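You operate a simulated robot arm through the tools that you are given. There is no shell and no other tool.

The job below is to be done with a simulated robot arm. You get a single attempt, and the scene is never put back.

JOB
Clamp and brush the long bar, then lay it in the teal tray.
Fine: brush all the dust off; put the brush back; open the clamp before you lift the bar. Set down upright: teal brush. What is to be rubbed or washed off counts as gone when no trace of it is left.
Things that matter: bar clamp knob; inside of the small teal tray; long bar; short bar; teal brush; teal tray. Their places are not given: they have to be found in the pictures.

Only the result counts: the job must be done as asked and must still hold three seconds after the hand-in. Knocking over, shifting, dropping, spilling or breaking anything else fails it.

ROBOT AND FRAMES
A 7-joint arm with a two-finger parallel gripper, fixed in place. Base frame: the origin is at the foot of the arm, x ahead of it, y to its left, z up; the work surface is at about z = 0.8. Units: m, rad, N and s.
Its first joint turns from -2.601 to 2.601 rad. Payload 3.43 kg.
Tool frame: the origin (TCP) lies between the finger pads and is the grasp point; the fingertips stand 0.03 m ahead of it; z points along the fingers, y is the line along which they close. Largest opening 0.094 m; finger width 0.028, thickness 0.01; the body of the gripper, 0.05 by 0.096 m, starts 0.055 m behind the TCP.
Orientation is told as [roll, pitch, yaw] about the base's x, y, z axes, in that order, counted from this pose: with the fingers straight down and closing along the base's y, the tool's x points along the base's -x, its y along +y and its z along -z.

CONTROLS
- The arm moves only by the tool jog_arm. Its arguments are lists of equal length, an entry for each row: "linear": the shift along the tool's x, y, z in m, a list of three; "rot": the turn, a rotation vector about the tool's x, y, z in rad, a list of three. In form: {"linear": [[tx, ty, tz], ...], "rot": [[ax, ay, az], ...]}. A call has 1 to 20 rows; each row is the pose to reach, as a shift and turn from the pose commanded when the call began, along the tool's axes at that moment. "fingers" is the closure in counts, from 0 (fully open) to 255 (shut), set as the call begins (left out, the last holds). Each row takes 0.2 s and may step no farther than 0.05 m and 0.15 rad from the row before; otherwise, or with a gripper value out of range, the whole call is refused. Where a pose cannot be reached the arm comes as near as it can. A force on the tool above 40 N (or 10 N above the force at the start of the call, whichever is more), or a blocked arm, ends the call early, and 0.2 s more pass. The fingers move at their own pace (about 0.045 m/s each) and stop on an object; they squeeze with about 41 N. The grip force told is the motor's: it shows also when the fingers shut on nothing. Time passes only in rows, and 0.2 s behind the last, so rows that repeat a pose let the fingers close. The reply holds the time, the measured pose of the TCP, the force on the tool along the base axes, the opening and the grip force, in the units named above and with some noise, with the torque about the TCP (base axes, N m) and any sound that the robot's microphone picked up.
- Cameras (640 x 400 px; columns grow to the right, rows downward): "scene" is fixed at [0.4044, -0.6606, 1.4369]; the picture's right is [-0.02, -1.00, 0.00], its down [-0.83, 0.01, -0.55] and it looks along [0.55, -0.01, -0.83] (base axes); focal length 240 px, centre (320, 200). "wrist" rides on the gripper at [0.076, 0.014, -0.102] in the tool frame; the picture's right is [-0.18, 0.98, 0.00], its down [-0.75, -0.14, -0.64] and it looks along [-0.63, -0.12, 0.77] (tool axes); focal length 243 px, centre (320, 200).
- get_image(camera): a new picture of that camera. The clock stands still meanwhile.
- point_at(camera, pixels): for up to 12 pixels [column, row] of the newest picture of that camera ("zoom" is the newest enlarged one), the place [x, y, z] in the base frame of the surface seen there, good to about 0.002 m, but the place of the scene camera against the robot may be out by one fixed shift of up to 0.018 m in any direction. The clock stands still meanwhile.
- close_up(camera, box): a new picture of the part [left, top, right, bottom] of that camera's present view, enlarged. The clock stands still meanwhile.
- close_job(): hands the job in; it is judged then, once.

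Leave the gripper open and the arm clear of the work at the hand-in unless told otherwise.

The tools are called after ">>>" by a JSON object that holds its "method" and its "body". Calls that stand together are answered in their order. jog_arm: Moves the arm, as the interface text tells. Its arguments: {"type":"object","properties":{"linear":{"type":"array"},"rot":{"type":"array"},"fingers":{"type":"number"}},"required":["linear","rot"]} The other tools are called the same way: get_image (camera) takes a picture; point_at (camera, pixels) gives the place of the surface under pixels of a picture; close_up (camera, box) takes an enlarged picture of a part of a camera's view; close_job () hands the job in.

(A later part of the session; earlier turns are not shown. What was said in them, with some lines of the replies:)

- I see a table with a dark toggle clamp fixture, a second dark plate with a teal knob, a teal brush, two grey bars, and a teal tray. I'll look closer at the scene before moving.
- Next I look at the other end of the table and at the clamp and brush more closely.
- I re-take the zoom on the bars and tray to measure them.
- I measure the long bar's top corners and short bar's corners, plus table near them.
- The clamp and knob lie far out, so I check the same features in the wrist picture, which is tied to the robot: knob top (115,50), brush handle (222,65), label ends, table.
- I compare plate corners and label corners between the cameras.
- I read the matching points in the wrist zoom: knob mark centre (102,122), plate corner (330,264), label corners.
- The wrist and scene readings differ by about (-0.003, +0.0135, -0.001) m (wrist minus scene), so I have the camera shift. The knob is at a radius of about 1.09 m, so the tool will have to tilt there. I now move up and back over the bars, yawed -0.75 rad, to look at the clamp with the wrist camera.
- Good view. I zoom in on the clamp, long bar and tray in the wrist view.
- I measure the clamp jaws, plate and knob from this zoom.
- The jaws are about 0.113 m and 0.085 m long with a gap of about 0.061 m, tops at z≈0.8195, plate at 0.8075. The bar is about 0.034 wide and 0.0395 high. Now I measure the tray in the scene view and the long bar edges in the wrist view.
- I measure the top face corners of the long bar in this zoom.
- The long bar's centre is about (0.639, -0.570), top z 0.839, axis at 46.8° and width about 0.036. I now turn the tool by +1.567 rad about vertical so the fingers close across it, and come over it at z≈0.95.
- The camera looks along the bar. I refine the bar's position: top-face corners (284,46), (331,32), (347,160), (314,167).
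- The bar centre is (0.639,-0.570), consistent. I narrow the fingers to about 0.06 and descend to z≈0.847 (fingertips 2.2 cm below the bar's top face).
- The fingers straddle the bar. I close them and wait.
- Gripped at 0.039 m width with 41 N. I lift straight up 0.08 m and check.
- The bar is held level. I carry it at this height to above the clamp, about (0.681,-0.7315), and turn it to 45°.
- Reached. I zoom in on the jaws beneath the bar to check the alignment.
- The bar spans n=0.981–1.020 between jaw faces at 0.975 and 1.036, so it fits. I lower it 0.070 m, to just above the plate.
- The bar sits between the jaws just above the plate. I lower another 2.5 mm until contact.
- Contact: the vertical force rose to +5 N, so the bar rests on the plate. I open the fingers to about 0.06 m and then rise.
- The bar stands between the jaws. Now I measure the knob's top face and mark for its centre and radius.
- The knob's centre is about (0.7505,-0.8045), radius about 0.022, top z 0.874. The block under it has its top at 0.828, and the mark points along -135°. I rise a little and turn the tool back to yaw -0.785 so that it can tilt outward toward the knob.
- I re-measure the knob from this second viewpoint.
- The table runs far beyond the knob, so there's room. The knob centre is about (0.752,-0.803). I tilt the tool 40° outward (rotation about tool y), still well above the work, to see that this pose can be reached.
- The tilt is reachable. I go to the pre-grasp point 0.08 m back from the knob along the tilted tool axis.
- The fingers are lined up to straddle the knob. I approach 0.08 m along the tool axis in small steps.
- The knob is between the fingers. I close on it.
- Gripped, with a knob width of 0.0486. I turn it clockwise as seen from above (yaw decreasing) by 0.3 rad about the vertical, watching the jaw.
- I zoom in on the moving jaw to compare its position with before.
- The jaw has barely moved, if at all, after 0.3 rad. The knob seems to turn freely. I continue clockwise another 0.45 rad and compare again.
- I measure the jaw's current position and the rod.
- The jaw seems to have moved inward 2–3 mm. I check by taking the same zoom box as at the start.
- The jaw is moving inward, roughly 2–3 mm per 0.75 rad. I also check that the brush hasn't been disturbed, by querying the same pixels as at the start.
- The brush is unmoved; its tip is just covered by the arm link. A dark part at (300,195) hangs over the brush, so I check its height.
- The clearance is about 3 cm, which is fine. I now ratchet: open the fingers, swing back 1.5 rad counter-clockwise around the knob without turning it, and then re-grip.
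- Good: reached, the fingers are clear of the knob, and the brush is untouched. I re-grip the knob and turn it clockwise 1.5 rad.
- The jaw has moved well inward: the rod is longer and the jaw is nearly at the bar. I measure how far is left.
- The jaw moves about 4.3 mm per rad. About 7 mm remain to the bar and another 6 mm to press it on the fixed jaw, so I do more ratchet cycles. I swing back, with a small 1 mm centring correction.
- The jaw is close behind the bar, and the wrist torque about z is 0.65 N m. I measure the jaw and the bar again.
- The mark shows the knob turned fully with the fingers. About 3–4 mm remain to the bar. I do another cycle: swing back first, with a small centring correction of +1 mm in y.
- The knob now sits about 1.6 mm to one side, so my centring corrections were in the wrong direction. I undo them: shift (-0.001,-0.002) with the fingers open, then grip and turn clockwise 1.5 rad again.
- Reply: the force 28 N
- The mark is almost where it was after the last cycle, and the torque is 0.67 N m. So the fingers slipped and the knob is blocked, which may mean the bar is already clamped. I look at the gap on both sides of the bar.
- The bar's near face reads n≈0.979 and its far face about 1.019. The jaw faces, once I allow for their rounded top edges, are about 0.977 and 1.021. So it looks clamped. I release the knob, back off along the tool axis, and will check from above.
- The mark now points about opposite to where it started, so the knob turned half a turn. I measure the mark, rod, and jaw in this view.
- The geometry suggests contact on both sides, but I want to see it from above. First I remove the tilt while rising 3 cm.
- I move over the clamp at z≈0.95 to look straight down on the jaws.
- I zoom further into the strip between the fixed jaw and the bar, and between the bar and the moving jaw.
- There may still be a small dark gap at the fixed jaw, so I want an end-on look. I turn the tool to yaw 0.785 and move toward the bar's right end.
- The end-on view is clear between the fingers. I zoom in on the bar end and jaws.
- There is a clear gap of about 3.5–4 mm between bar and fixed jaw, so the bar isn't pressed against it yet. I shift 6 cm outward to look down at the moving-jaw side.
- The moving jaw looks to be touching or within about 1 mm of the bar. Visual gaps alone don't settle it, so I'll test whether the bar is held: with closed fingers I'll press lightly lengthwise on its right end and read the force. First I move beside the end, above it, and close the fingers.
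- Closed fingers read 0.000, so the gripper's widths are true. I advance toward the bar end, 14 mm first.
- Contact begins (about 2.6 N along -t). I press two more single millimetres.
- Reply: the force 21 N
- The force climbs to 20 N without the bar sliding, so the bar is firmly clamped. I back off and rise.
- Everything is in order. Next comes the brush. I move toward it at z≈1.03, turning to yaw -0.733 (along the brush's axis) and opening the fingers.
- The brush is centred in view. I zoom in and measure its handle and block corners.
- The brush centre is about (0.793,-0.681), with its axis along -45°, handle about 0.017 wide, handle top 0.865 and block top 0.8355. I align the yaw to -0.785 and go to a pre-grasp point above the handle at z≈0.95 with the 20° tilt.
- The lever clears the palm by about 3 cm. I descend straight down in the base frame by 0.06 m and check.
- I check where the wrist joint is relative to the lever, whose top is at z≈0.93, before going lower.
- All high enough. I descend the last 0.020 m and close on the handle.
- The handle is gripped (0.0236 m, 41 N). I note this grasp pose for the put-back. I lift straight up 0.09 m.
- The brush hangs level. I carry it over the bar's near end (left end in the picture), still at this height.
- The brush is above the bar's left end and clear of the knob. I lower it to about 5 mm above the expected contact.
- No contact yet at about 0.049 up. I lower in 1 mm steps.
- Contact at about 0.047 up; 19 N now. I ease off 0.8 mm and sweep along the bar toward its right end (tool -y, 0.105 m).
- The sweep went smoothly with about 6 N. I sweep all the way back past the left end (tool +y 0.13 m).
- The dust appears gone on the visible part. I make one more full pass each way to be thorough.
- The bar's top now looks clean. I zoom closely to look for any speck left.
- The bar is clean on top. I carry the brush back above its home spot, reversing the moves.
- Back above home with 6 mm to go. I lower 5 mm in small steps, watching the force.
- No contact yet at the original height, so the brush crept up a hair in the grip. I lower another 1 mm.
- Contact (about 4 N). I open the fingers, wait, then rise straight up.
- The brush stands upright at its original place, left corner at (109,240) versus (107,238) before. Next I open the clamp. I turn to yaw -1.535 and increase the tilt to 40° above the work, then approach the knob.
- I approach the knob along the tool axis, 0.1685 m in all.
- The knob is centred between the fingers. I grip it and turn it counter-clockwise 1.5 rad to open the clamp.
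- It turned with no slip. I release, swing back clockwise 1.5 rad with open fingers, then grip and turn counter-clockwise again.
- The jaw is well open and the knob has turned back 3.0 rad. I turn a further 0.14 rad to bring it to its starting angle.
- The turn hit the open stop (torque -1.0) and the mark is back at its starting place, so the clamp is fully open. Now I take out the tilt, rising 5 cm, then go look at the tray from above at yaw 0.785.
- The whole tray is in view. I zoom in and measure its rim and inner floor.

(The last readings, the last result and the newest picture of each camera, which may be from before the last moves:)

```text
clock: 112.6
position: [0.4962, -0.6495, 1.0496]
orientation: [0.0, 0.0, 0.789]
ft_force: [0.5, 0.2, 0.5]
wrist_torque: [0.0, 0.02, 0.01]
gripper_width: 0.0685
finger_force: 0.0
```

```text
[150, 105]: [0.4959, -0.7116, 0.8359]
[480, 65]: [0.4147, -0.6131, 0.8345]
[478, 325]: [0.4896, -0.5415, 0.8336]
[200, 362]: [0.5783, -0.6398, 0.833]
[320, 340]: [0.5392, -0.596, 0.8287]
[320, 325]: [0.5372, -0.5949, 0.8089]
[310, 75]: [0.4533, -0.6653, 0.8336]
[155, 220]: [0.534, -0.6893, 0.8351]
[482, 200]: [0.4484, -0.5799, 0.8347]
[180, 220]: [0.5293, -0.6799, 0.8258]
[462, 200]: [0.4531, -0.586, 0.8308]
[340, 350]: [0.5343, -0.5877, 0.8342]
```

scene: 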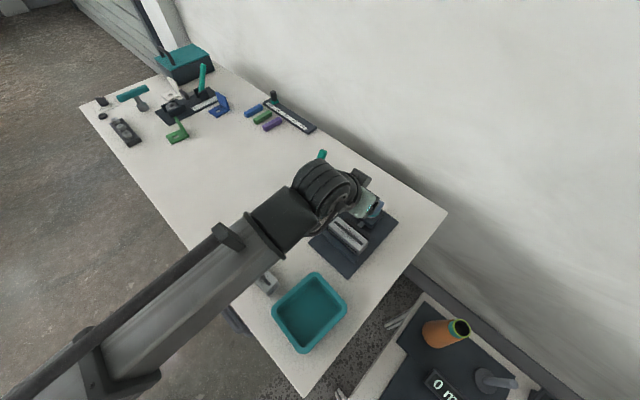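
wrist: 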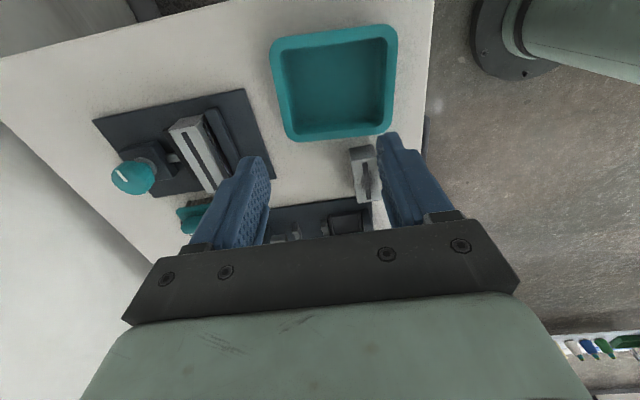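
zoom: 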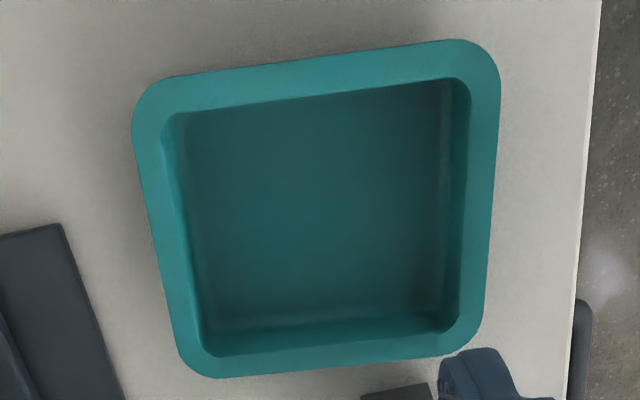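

The tray floor is about 0.121 × 0.097 m, centred at (0.4996,-0.6257), with its long axis at -50°, so the 0.11 m bar fits lengthwise. Now I go above the bar in the clamp at z≈0.98 to check its position.

>>> {"method": "jog_arm", "body": {"linear": [[-0.0125, -0.0314, 0.0117], [-0.0249, -0.0628, 0.0233], [-0.0374, -0.0943, 0.035], [-0.0498, -0.1257, 0.0467], [-0.0623, -0.1571, 0.0583], [-0.0747, -0.1885, 0.07], [-0.0747, -0.1885, 0.07]], "rot": [[0, 0, 0], [0, 0, 0], [0, 0, 0], [0, 0, 0], [0, 0, 0], [0, 0, 0], [0, 0, 0]], "fingers": 92}}

>>> {"method": "get_image", "body": {"camera": "wrist"}}

>>> {"method": "close_up", "body": {"camera": "wrist", "box": [230, 10, 390, 160]}}

```text
clock: 114.2
position: [0.6835, -0.7311, 0.981]
orientation: [0.0, 0.0, 0.784]
ft_force: [0.1, 0.4, -1.2]
wrist_torque: [0.0, 0.0, -0.01]
gripper_width: 0.06
finger_force: 0.1
```

```text
taken
```

wrist: 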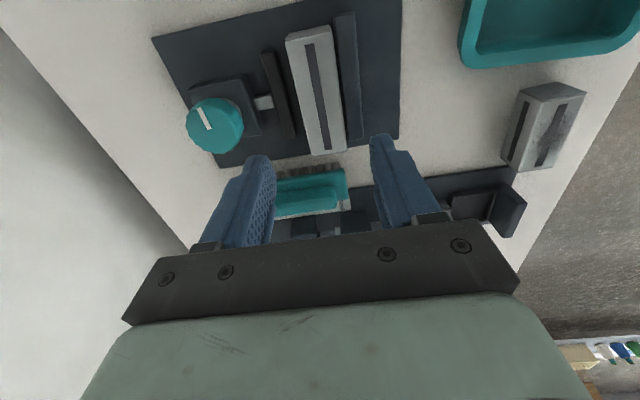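

```text
2.67 times, centred on (310, 85) of wrist
```

zoom: 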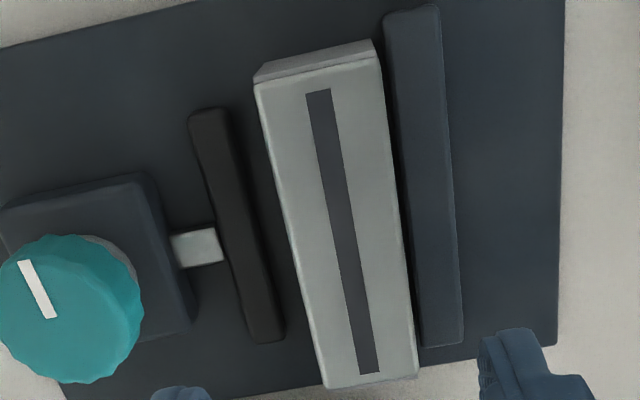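

The bar's top is spotless and the jaw stands clear. I measure the bar's top corners.

>>> {"method": "point_at", "body": {"camera": "zoom", "pixels": [[262, 88], [376, 64], [410, 372], [330, 380], [320, 78], [370, 376], [290, 230], [396, 210], [344, 220]]}}

>>> {"method": "close_up", "body": {"camera": "wrist", "box": [270, 15, 360, 160]}}

```text
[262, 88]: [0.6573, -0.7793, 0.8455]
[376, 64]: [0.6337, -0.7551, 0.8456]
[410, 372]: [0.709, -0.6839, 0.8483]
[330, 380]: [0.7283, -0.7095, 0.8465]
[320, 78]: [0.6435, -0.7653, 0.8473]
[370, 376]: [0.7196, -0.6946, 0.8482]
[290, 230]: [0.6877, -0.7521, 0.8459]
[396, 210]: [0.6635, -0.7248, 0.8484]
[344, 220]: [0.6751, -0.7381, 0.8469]
```

```text
2.76 times, centred on (315, 88) of wrist
```

zoom: 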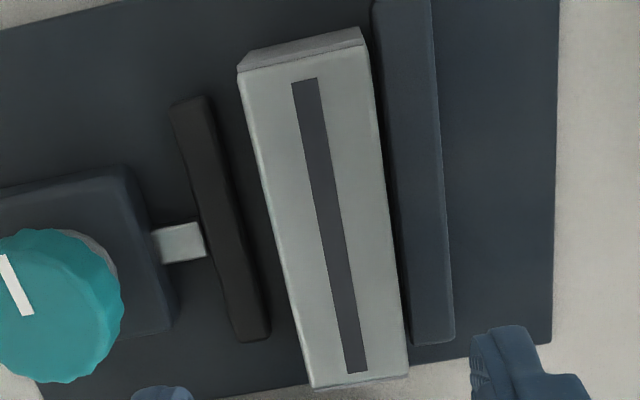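

The bar centre is (0.682,-0.732). I lower over it with the fingers 0.06 m apart to z≈0.855.

>>> {"method": "jog_arm", "body": {"linear": [[0.0008, 0, 0.03], [0.0016, 0, 0.06], [0.0016, 0, 0.085], [0.0016, 0, 0.105], [0.0016, 0, 0.118], [0.0016, 0, 0.125], [0.0016, 0, 0.125]], "rot": [[0, 0, 0.003], [0, 0, 0.006], [0, 0, 0.008], [0, 0, 0.008], [0, 0, 0.008], [0, 0, 0.008], [0, 0, 0.008]]}}

>>> {"method": "get_image", "body": {"camera": "wrist"}}

```text
clock: 115.8
position: [0.6816, -0.7315, 0.8548]
orientation: [-0.001, -0.001, 0.777]
ft_force: [0.5, -0.2, 0.7]
wrist_torque: [0.02, 0.03, -0.01]
gripper_width: 0.0603
finger_force: 0.1
```

```text
taken
```

wrist: 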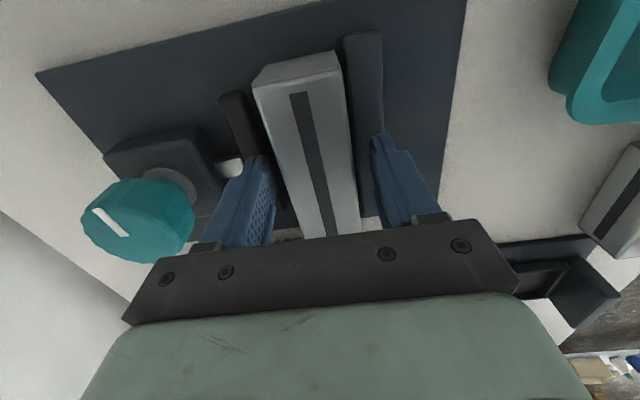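

The fingers straddle the bar above the jaws. I close on it.

>>> {"method": "jog_arm", "body": {"linear": [[0, 0, 0], [0, 0, 0], [0, 0, 0], [0, 0, 0], [0, 0, 0]], "rot": [[0, 0, 0], [0, 0, 0], [0, 0, 0], [0, 0, 0], [0, 0, 0]], "fingers": 255}}

>>> {"method": "jog_arm", "body": {"linear": [[0, 0, -0.005], [0, 0, -0.015], [0, 0, -0.035], [0, 0, -0.06], [0, 0, -0.085], [0, 0, -0.1]], "rot": [[0, 0, 0], [0, 0, 0], [0, 0, 0], [0, 0, 0], [0, 0, 0], [0, 0, 0]]}}

>>> {"method": "get_image", "body": {"camera": "wrist"}}

>>> {"method": "get_image", "body": {"camera": "scene"}}

```text
clock: 117.0
position: [0.6806, -0.7317, 0.8561]
orientation: [0.002, 0.002, 0.777]
ft_force: [0.2, 0.5, -0.1]
wrist_torque: [0.02, 0.02, 0.0]
gripper_width: 0.0394
finger_force: 41.1
```

```text
clock: 118.4
position: [0.682, -0.7325, 0.954]
orientation: [0.003, -0.001, 0.778]
ft_force: [-0.9, 0.0, -1.5]
wrist_torque: [-0.03, -0.02, 0.02]
gripper_width: 0.0394
finger_force: 40.6
```

```text
taken
```

wrist: 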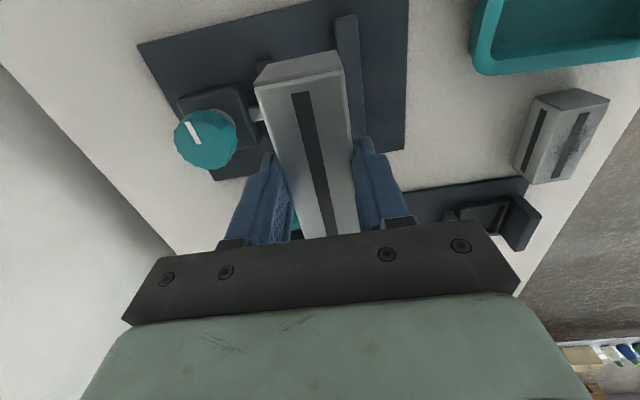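

```text
taken
```

scene: 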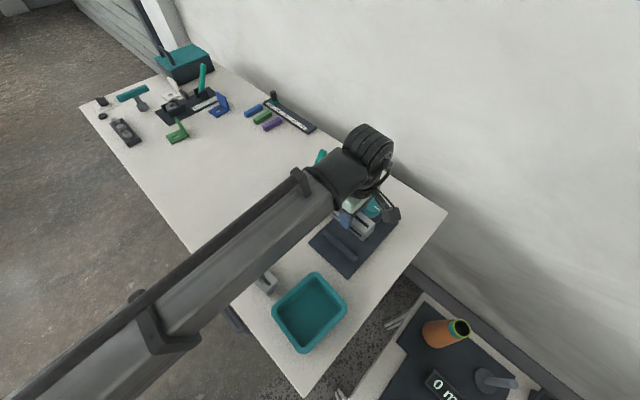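

The bar is lifted free and level. I carry it over the tray, turning it to align with the tray's long axis (-50°).

>>> {"method": "jog_arm", "body": {"linear": [[0.0046, 0.0169, 0], [0.0092, 0.0339, 0], [0.0138, 0.0508, 0], [0.0184, 0.0678, 0], [0.023, 0.0847, 0], [0.0276, 0.1017, 0], [0.0322, 0.1186, 0], [0.0368, 0.1355, 0], [0.0414, 0.1525, 0], [0.046, 0.1694, 0], [0.0506, 0.1864, 0], [0.0552, 0.2033, 0], [0.0552, 0.2033, 0]], "rot": [[0, 0, 0.1375], [0, 0, 0.275], [0, 0, 0.4125], [0, 0, 0.55], [0, 0, 0.6875], [0, 0, 0.825], [0, 0, 0.9625], [0, 0, 1.1], [0, 0, 1.2375], [0, 0, 1.375], [0, 0, 1.5125], [0, 0, 1.65], [0, 0, 1.65]]}}

>>> {"method": "get_image", "body": {"camera": "wrist"}}

>>> {"method": "close_up", "body": {"camera": "scene", "box": [240, 240, 380, 370]}}

```text
clock: 121.2
position: [0.5001, -0.6267, 0.9541]
orientation: [0.0, 0.003, -0.873]
ft_force: [-0.2, -0.9, -1.9]
wrist_torque: [-0.02, 0.04, 0.01]
gripper_width: 0.0391
finger_force: 41.0
```

```text
taken
```

wrist: 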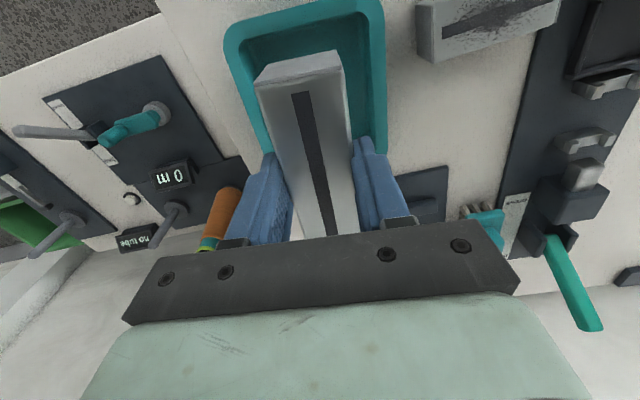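

```text
3.08 times, centred on (310, 305) of scene
```

zoom: 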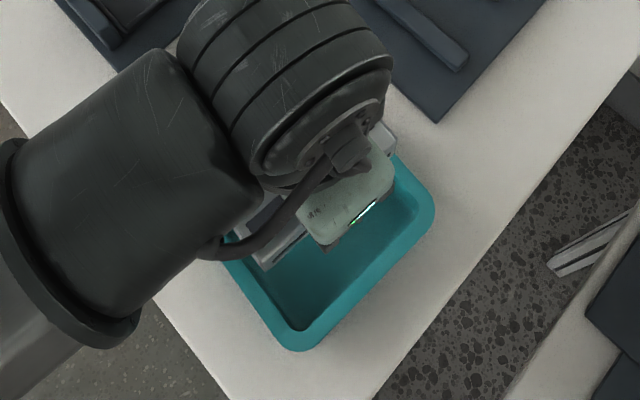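

I verify the bar's near-end corners and the tray's inner edge before lowering.

>>> {"method": "close_up", "body": {"camera": "wrist", "box": [220, 0, 400, 120]}}

```text
3.33 times, centred on (310, 60) of wrist
```

zoom: 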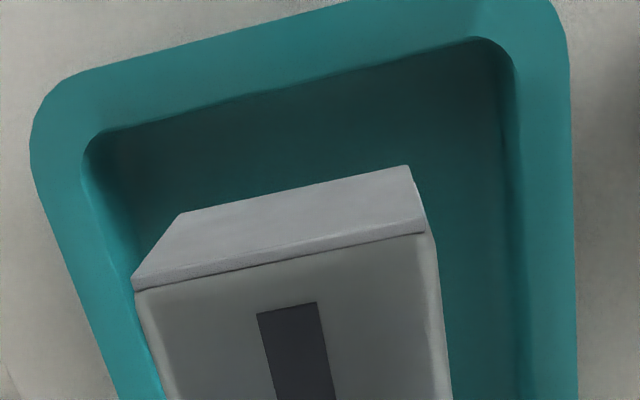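

>>> {"method": "point_at", "body": {"camera": "zoom", "pixels": [[142, 296], [422, 240], [185, 216], [408, 170], [120, 150], [490, 60], [300, 90], [300, 110], [120, 180], [500, 120], [300, 130], [290, 75]]}}

```text
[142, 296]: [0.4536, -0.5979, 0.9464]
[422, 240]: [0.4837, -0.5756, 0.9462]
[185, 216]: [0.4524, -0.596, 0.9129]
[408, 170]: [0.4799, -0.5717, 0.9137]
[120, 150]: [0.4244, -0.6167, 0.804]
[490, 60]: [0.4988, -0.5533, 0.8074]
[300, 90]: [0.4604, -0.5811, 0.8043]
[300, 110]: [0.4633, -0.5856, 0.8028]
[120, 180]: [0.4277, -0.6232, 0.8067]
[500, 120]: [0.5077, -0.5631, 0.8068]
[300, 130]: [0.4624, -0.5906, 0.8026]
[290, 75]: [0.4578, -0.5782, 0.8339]
```

The bar end is at u=0.747 against inner walls at 0.739 and 0.862, so about 1.5 mm of centring is needed. I shift that and lower 0.095 m.

>>> {"method": "jog_arm", "body": {"linear": [[0.0015, 0, 0.02], [0.0015, 0, 0.045], [0.0015, 0, 0.065], [0.0015, 0, 0.08], [0.0015, 0, 0.09], [0.0015, 0, 0.095], [0.0015, 0, 0.095]], "rot": [[0, 0, 0], [0, 0, 0], [0, 0, 0], [0, 0, 0], [0, 0, 0], [0, 0, 0], [0, 0, 0]]}}

>>> {"method": "get_image", "body": {"camera": "wrist"}}

```text
clock: 122.8
position: [0.4984, -0.6238, 0.8595]
orientation: [0.0, 0.001, -0.872]
ft_force: [-0.1, 0.2, -1.6]
wrist_torque: [-0.02, 0.02, 0.02]
gripper_width: 0.0395
finger_force: 41.4
```

```text
taken
```

wrist: 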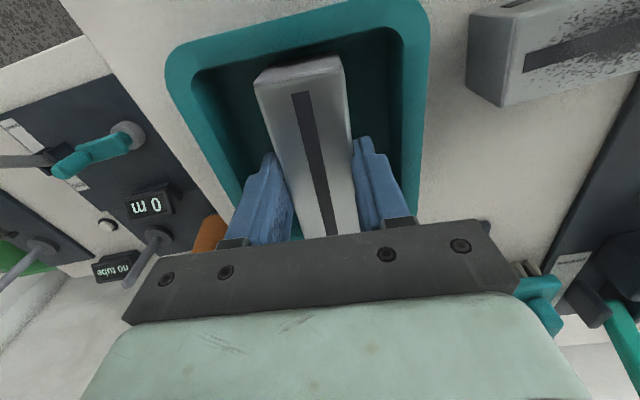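

The bar is inside the tray walls with no contact yet. I lower in small steps until it rests on the floor.

>>> {"method": "jog_arm", "body": {"linear": [[0, 0, 0.002], [0, 0, 0.004], [0, 0, 0.004]], "rot": [[0, 0, 0], [0, 0, 0], [0, 0, 0]]}}

>>> {"method": "jog_arm", "body": {"linear": [[0, 0, 0.0015], [0, 0, 0.0015]], "rot": [[0, 0, 0], [0, 0, 0]]}}

```text
clock: 123.6
position: [0.4992, -0.625, 0.8549]
orientation: [-0.001, 0.003, -0.873]
ft_force: [-0.9, 0.3, -0.9]
wrist_torque: [0.01, -0.02, 0.03]
gripper_width: 0.0396
finger_force: 41.3
```

```text
clock: 124.2
position: [0.4996, -0.6239, 0.8547]
orientation: [0.001, 0.001, -0.872]
ft_force: [0.1, -0.1, -2.0]
wrist_torque: [0.02, 0.03, 0.05]
gripper_width: 0.0391
finger_force: 41.2
```

No contact at z≈0.8547 yet. I go on in 1 mm steps.

>>> {"method": "jog_arm", "body": {"linear": [[0, 0, 0.001], [0, 0, 0.001]], "rot": [[0, 0, 0], [0, 0, 0]]}}

>>> {"method": "jog_arm", "body": {"linear": [[0, 0, 0.001], [0, 0, 0.001]], "rot": [[0, 0, 0], [0, 0, 0]]}}

```text
clock: 124.8
position: [0.4989, -0.6242, 0.8536]
orientation: [0.0, 0.001, -0.872]
ft_force: [-0.4, -0.2, -0.9]
wrist_torque: [-0.02, 0.05, 0.0]
gripper_width: 0.0392
finger_force: 40.8
```

```text
clock: 125.4
position: [0.4984, -0.6242, 0.8522]
orientation: [-0.001, 0.001, -0.871]
ft_force: [0.3, -0.4, -0.9]
wrist_torque: [0.01, -0.01, 0.01]
gripper_width: 0.0392
finger_force: 40.8
```

>>> {"method": "jog_arm", "body": {"linear": [[0, 0, 0.001], [0, 0, 0.001]], "rot": [[0, 0, 0], [0, 0, 0]]}}

>>> {"method": "jog_arm", "body": {"linear": [[0, 0, 0.001], [0, 0, 0.001]], "rot": [[0, 0, 0], [0, 0, 0]]}}

```text
clock: 126.0
position: [0.4991, -0.6247, 0.8513]
orientation: [-0.002, 0.002, -0.872]
ft_force: [0.4, -0.1, -1.2]
wrist_torque: [0.01, 0.01, 0.0]
gripper_width: 0.0393
finger_force: 41.0
```

```text
clock: 126.6
position: [0.4994, -0.6246, 0.8505]
orientation: [0.001, 0.0, -0.874]
ft_force: [0.0, 1.0, 11.7]
wrist_torque: [-0.2, -0.14, 0.05]
gripper_width: 0.0393
finger_force: 40.9
```

The bar rests on the tray floor (11.7 N). I open the fingers to about 0.056 m, staying clear of the tray walls, and rise straight up.

>>> {"method": "jog_arm", "body": {"linear": [[0, 0, -0.0005], [0, 0, -0.0005], [0, 0, -0.0005], [0, 0, -0.01], [0, 0, -0.03], [0, 0, -0.06], [0, 0, -0.1], [0, 0, -0.14], [0, 0, -0.18]], "rot": [[0, 0, 0], [0, 0, 0], [0, 0, 0], [0, 0, 0], [0, 0, 0], [0, 0, 0], [0, 0, 0], [0, 0, 0], [0, 0, 0]], "fingers": 103}}

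>>> {"method": "get_image", "body": {"camera": "wrist"}}

>>> {"method": "get_image", "body": {"camera": "scene"}}

```text
clock: 128.6
position: [0.5, -0.6246, 1.0315]
orientation: [0.0, 0.002, -0.872]
ft_force: [-1.0, -0.6, 0.0]
wrist_torque: [0.04, 0.03, -0.04]
gripper_width: 0.0559
finger_force: 0.1
```

```text
taken
```

wrist: 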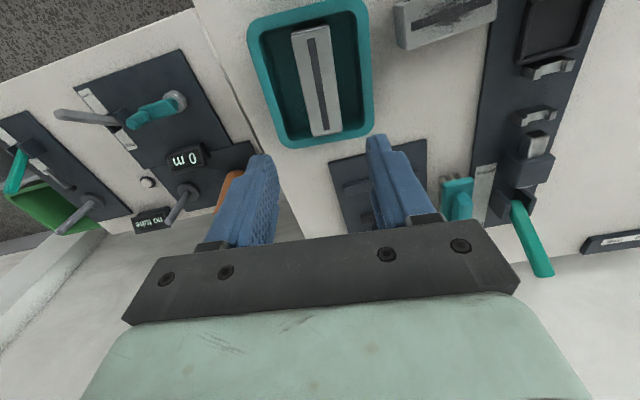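

```text
taken
```

scene: 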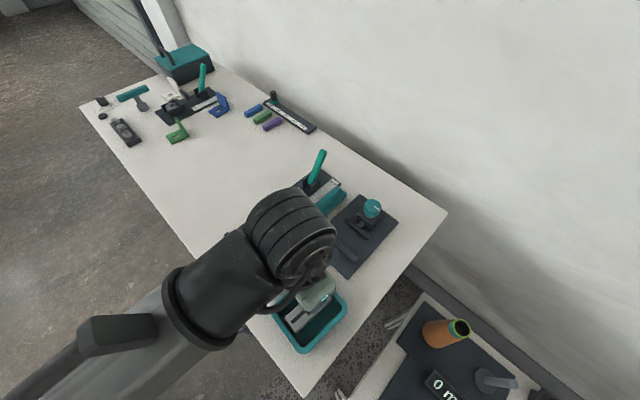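

The bar lies flat in the tray. I open the gripper fully and move the arm up and away to check everything.

>>> {"method": "jog_arm", "body": {"linear": [[0.0, 0.0, -0.04], [0.005, 0.035, -0.06], [0.01, 0.07, -0.08], [0.016, 0.11, -0.1], [0.022, 0.15, -0.1], [0.03, 0.19, -0.1], [0.0376, 0.2274, -0.1], [0.0376, 0.2274, -0.1]], "rot": [[0, 0, 0], [0, 0, 0], [0, 0, 0], [0, 0, 0], [0, 0, 0], [0, 0, 0], [0, 0, 0], [0, 0, 0]], "fingers": 0}}

>>> {"method": "get_image", "body": {"camera": "scene"}}

>>> {"method": "close_up", "body": {"camera": "scene", "box": [240, 230, 380, 360]}}

>>> {"method": "close_up", "body": {"camera": "scene", "box": [290, 165, 410, 240]}}

```text
clock: 130.4
position: [0.65, -0.4489, 1.1302]
orientation: [-0.001, 0.002, -0.873]
ft_force: [-0.3, 0.1, 0.1]
wrist_torque: [-0.02, -0.01, 0.01]
gripper_width: 0.094
finger_force: 0.0
```

```text
taken
```

scene: 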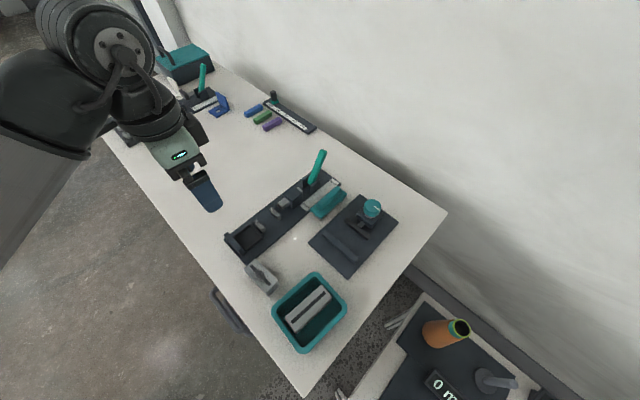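

```text
3.08 times, centred on (310, 295) of scene
```

zoom: 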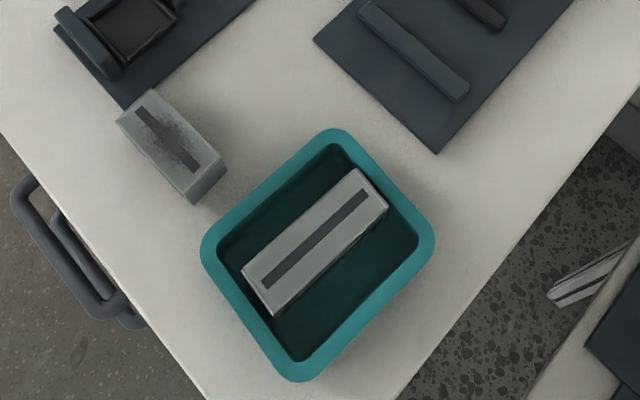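

```text
5.33 times, centred on (350, 202) of scene
```

zoom: 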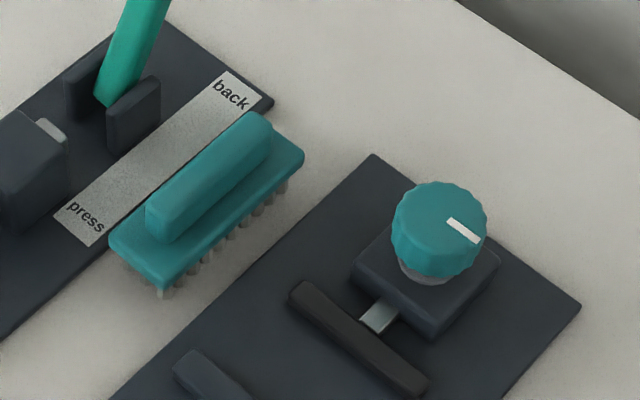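

The bar lies in the tray, the brush is upright at home, and the clamp is open. I zoom once more on the bar surface and on a faint light dot near (295,238).

>>> {"method": "close_up", "body": {"camera": "scene", "box": [280, 278, 340, 338]}}

>>> {"method": "close_up", "body": {"camera": "scene", "box": [270, 220, 330, 260]}}

>>> {"method": "close_up", "body": {"camera": "scene", "box": [150, 60, 330, 172]}}

```text
6.67 times, centred on (310, 308) of scene
```

zoom: 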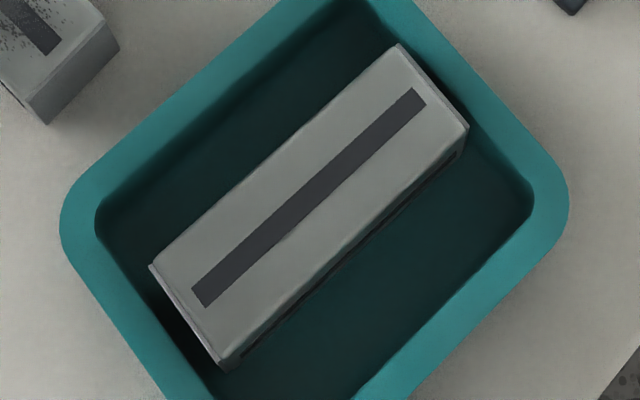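

```text
10.00 times, centred on (300, 240) of scene
```

zoom: 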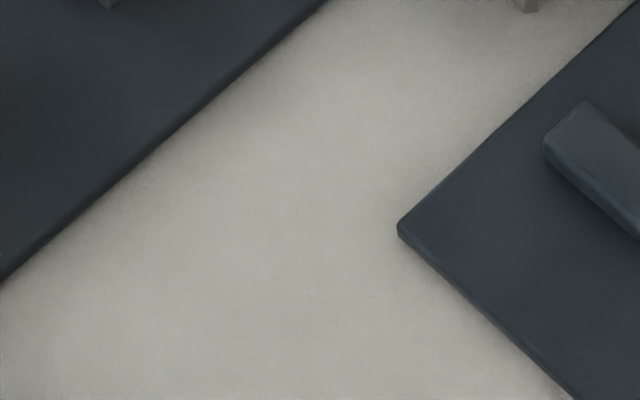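

```text
3.56 times, centred on (240, 116) of scene
```

zoom: 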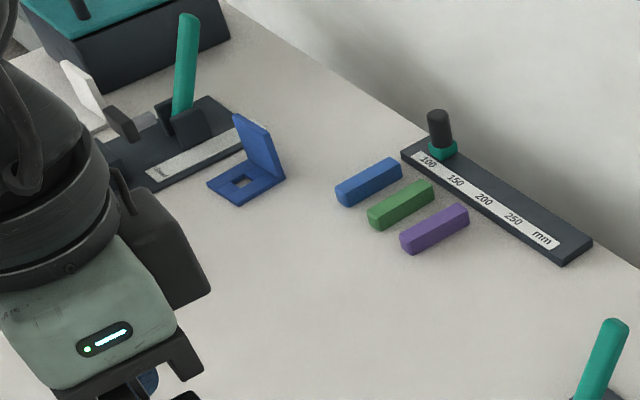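

No trace of dust is left on the bar and nothing else has been disturbed; the light dot was only noise in the picture. The gripper is open and the arm is clear, so I hand in.

>>> {"method": "close_job", "body": {}}

```text
The job is handed in.
```

The job is done and handed in: the long bar was clamped, brushed clean, and now lies flat in the teal tray.

- **Clamping:** The knob blocked after about half a turn. Before brushing I pressed on the bar's end with about 20 N and it did not move. A thin gap to the fixed jaw still showed in the pictures.
- **Brushing:** Two full passes each way left no speck of dust visible in the close-up pictures.
- **Brush:** It stands upright within about 1–2 mm of where it started.
- **Clamp opening:** I turned the knob back to its open stop before lifting the bar.
- **Everything else:** The last pictures show nothing else moved, knocked over or spilled. The gripper is open and the arm is clear of the work.
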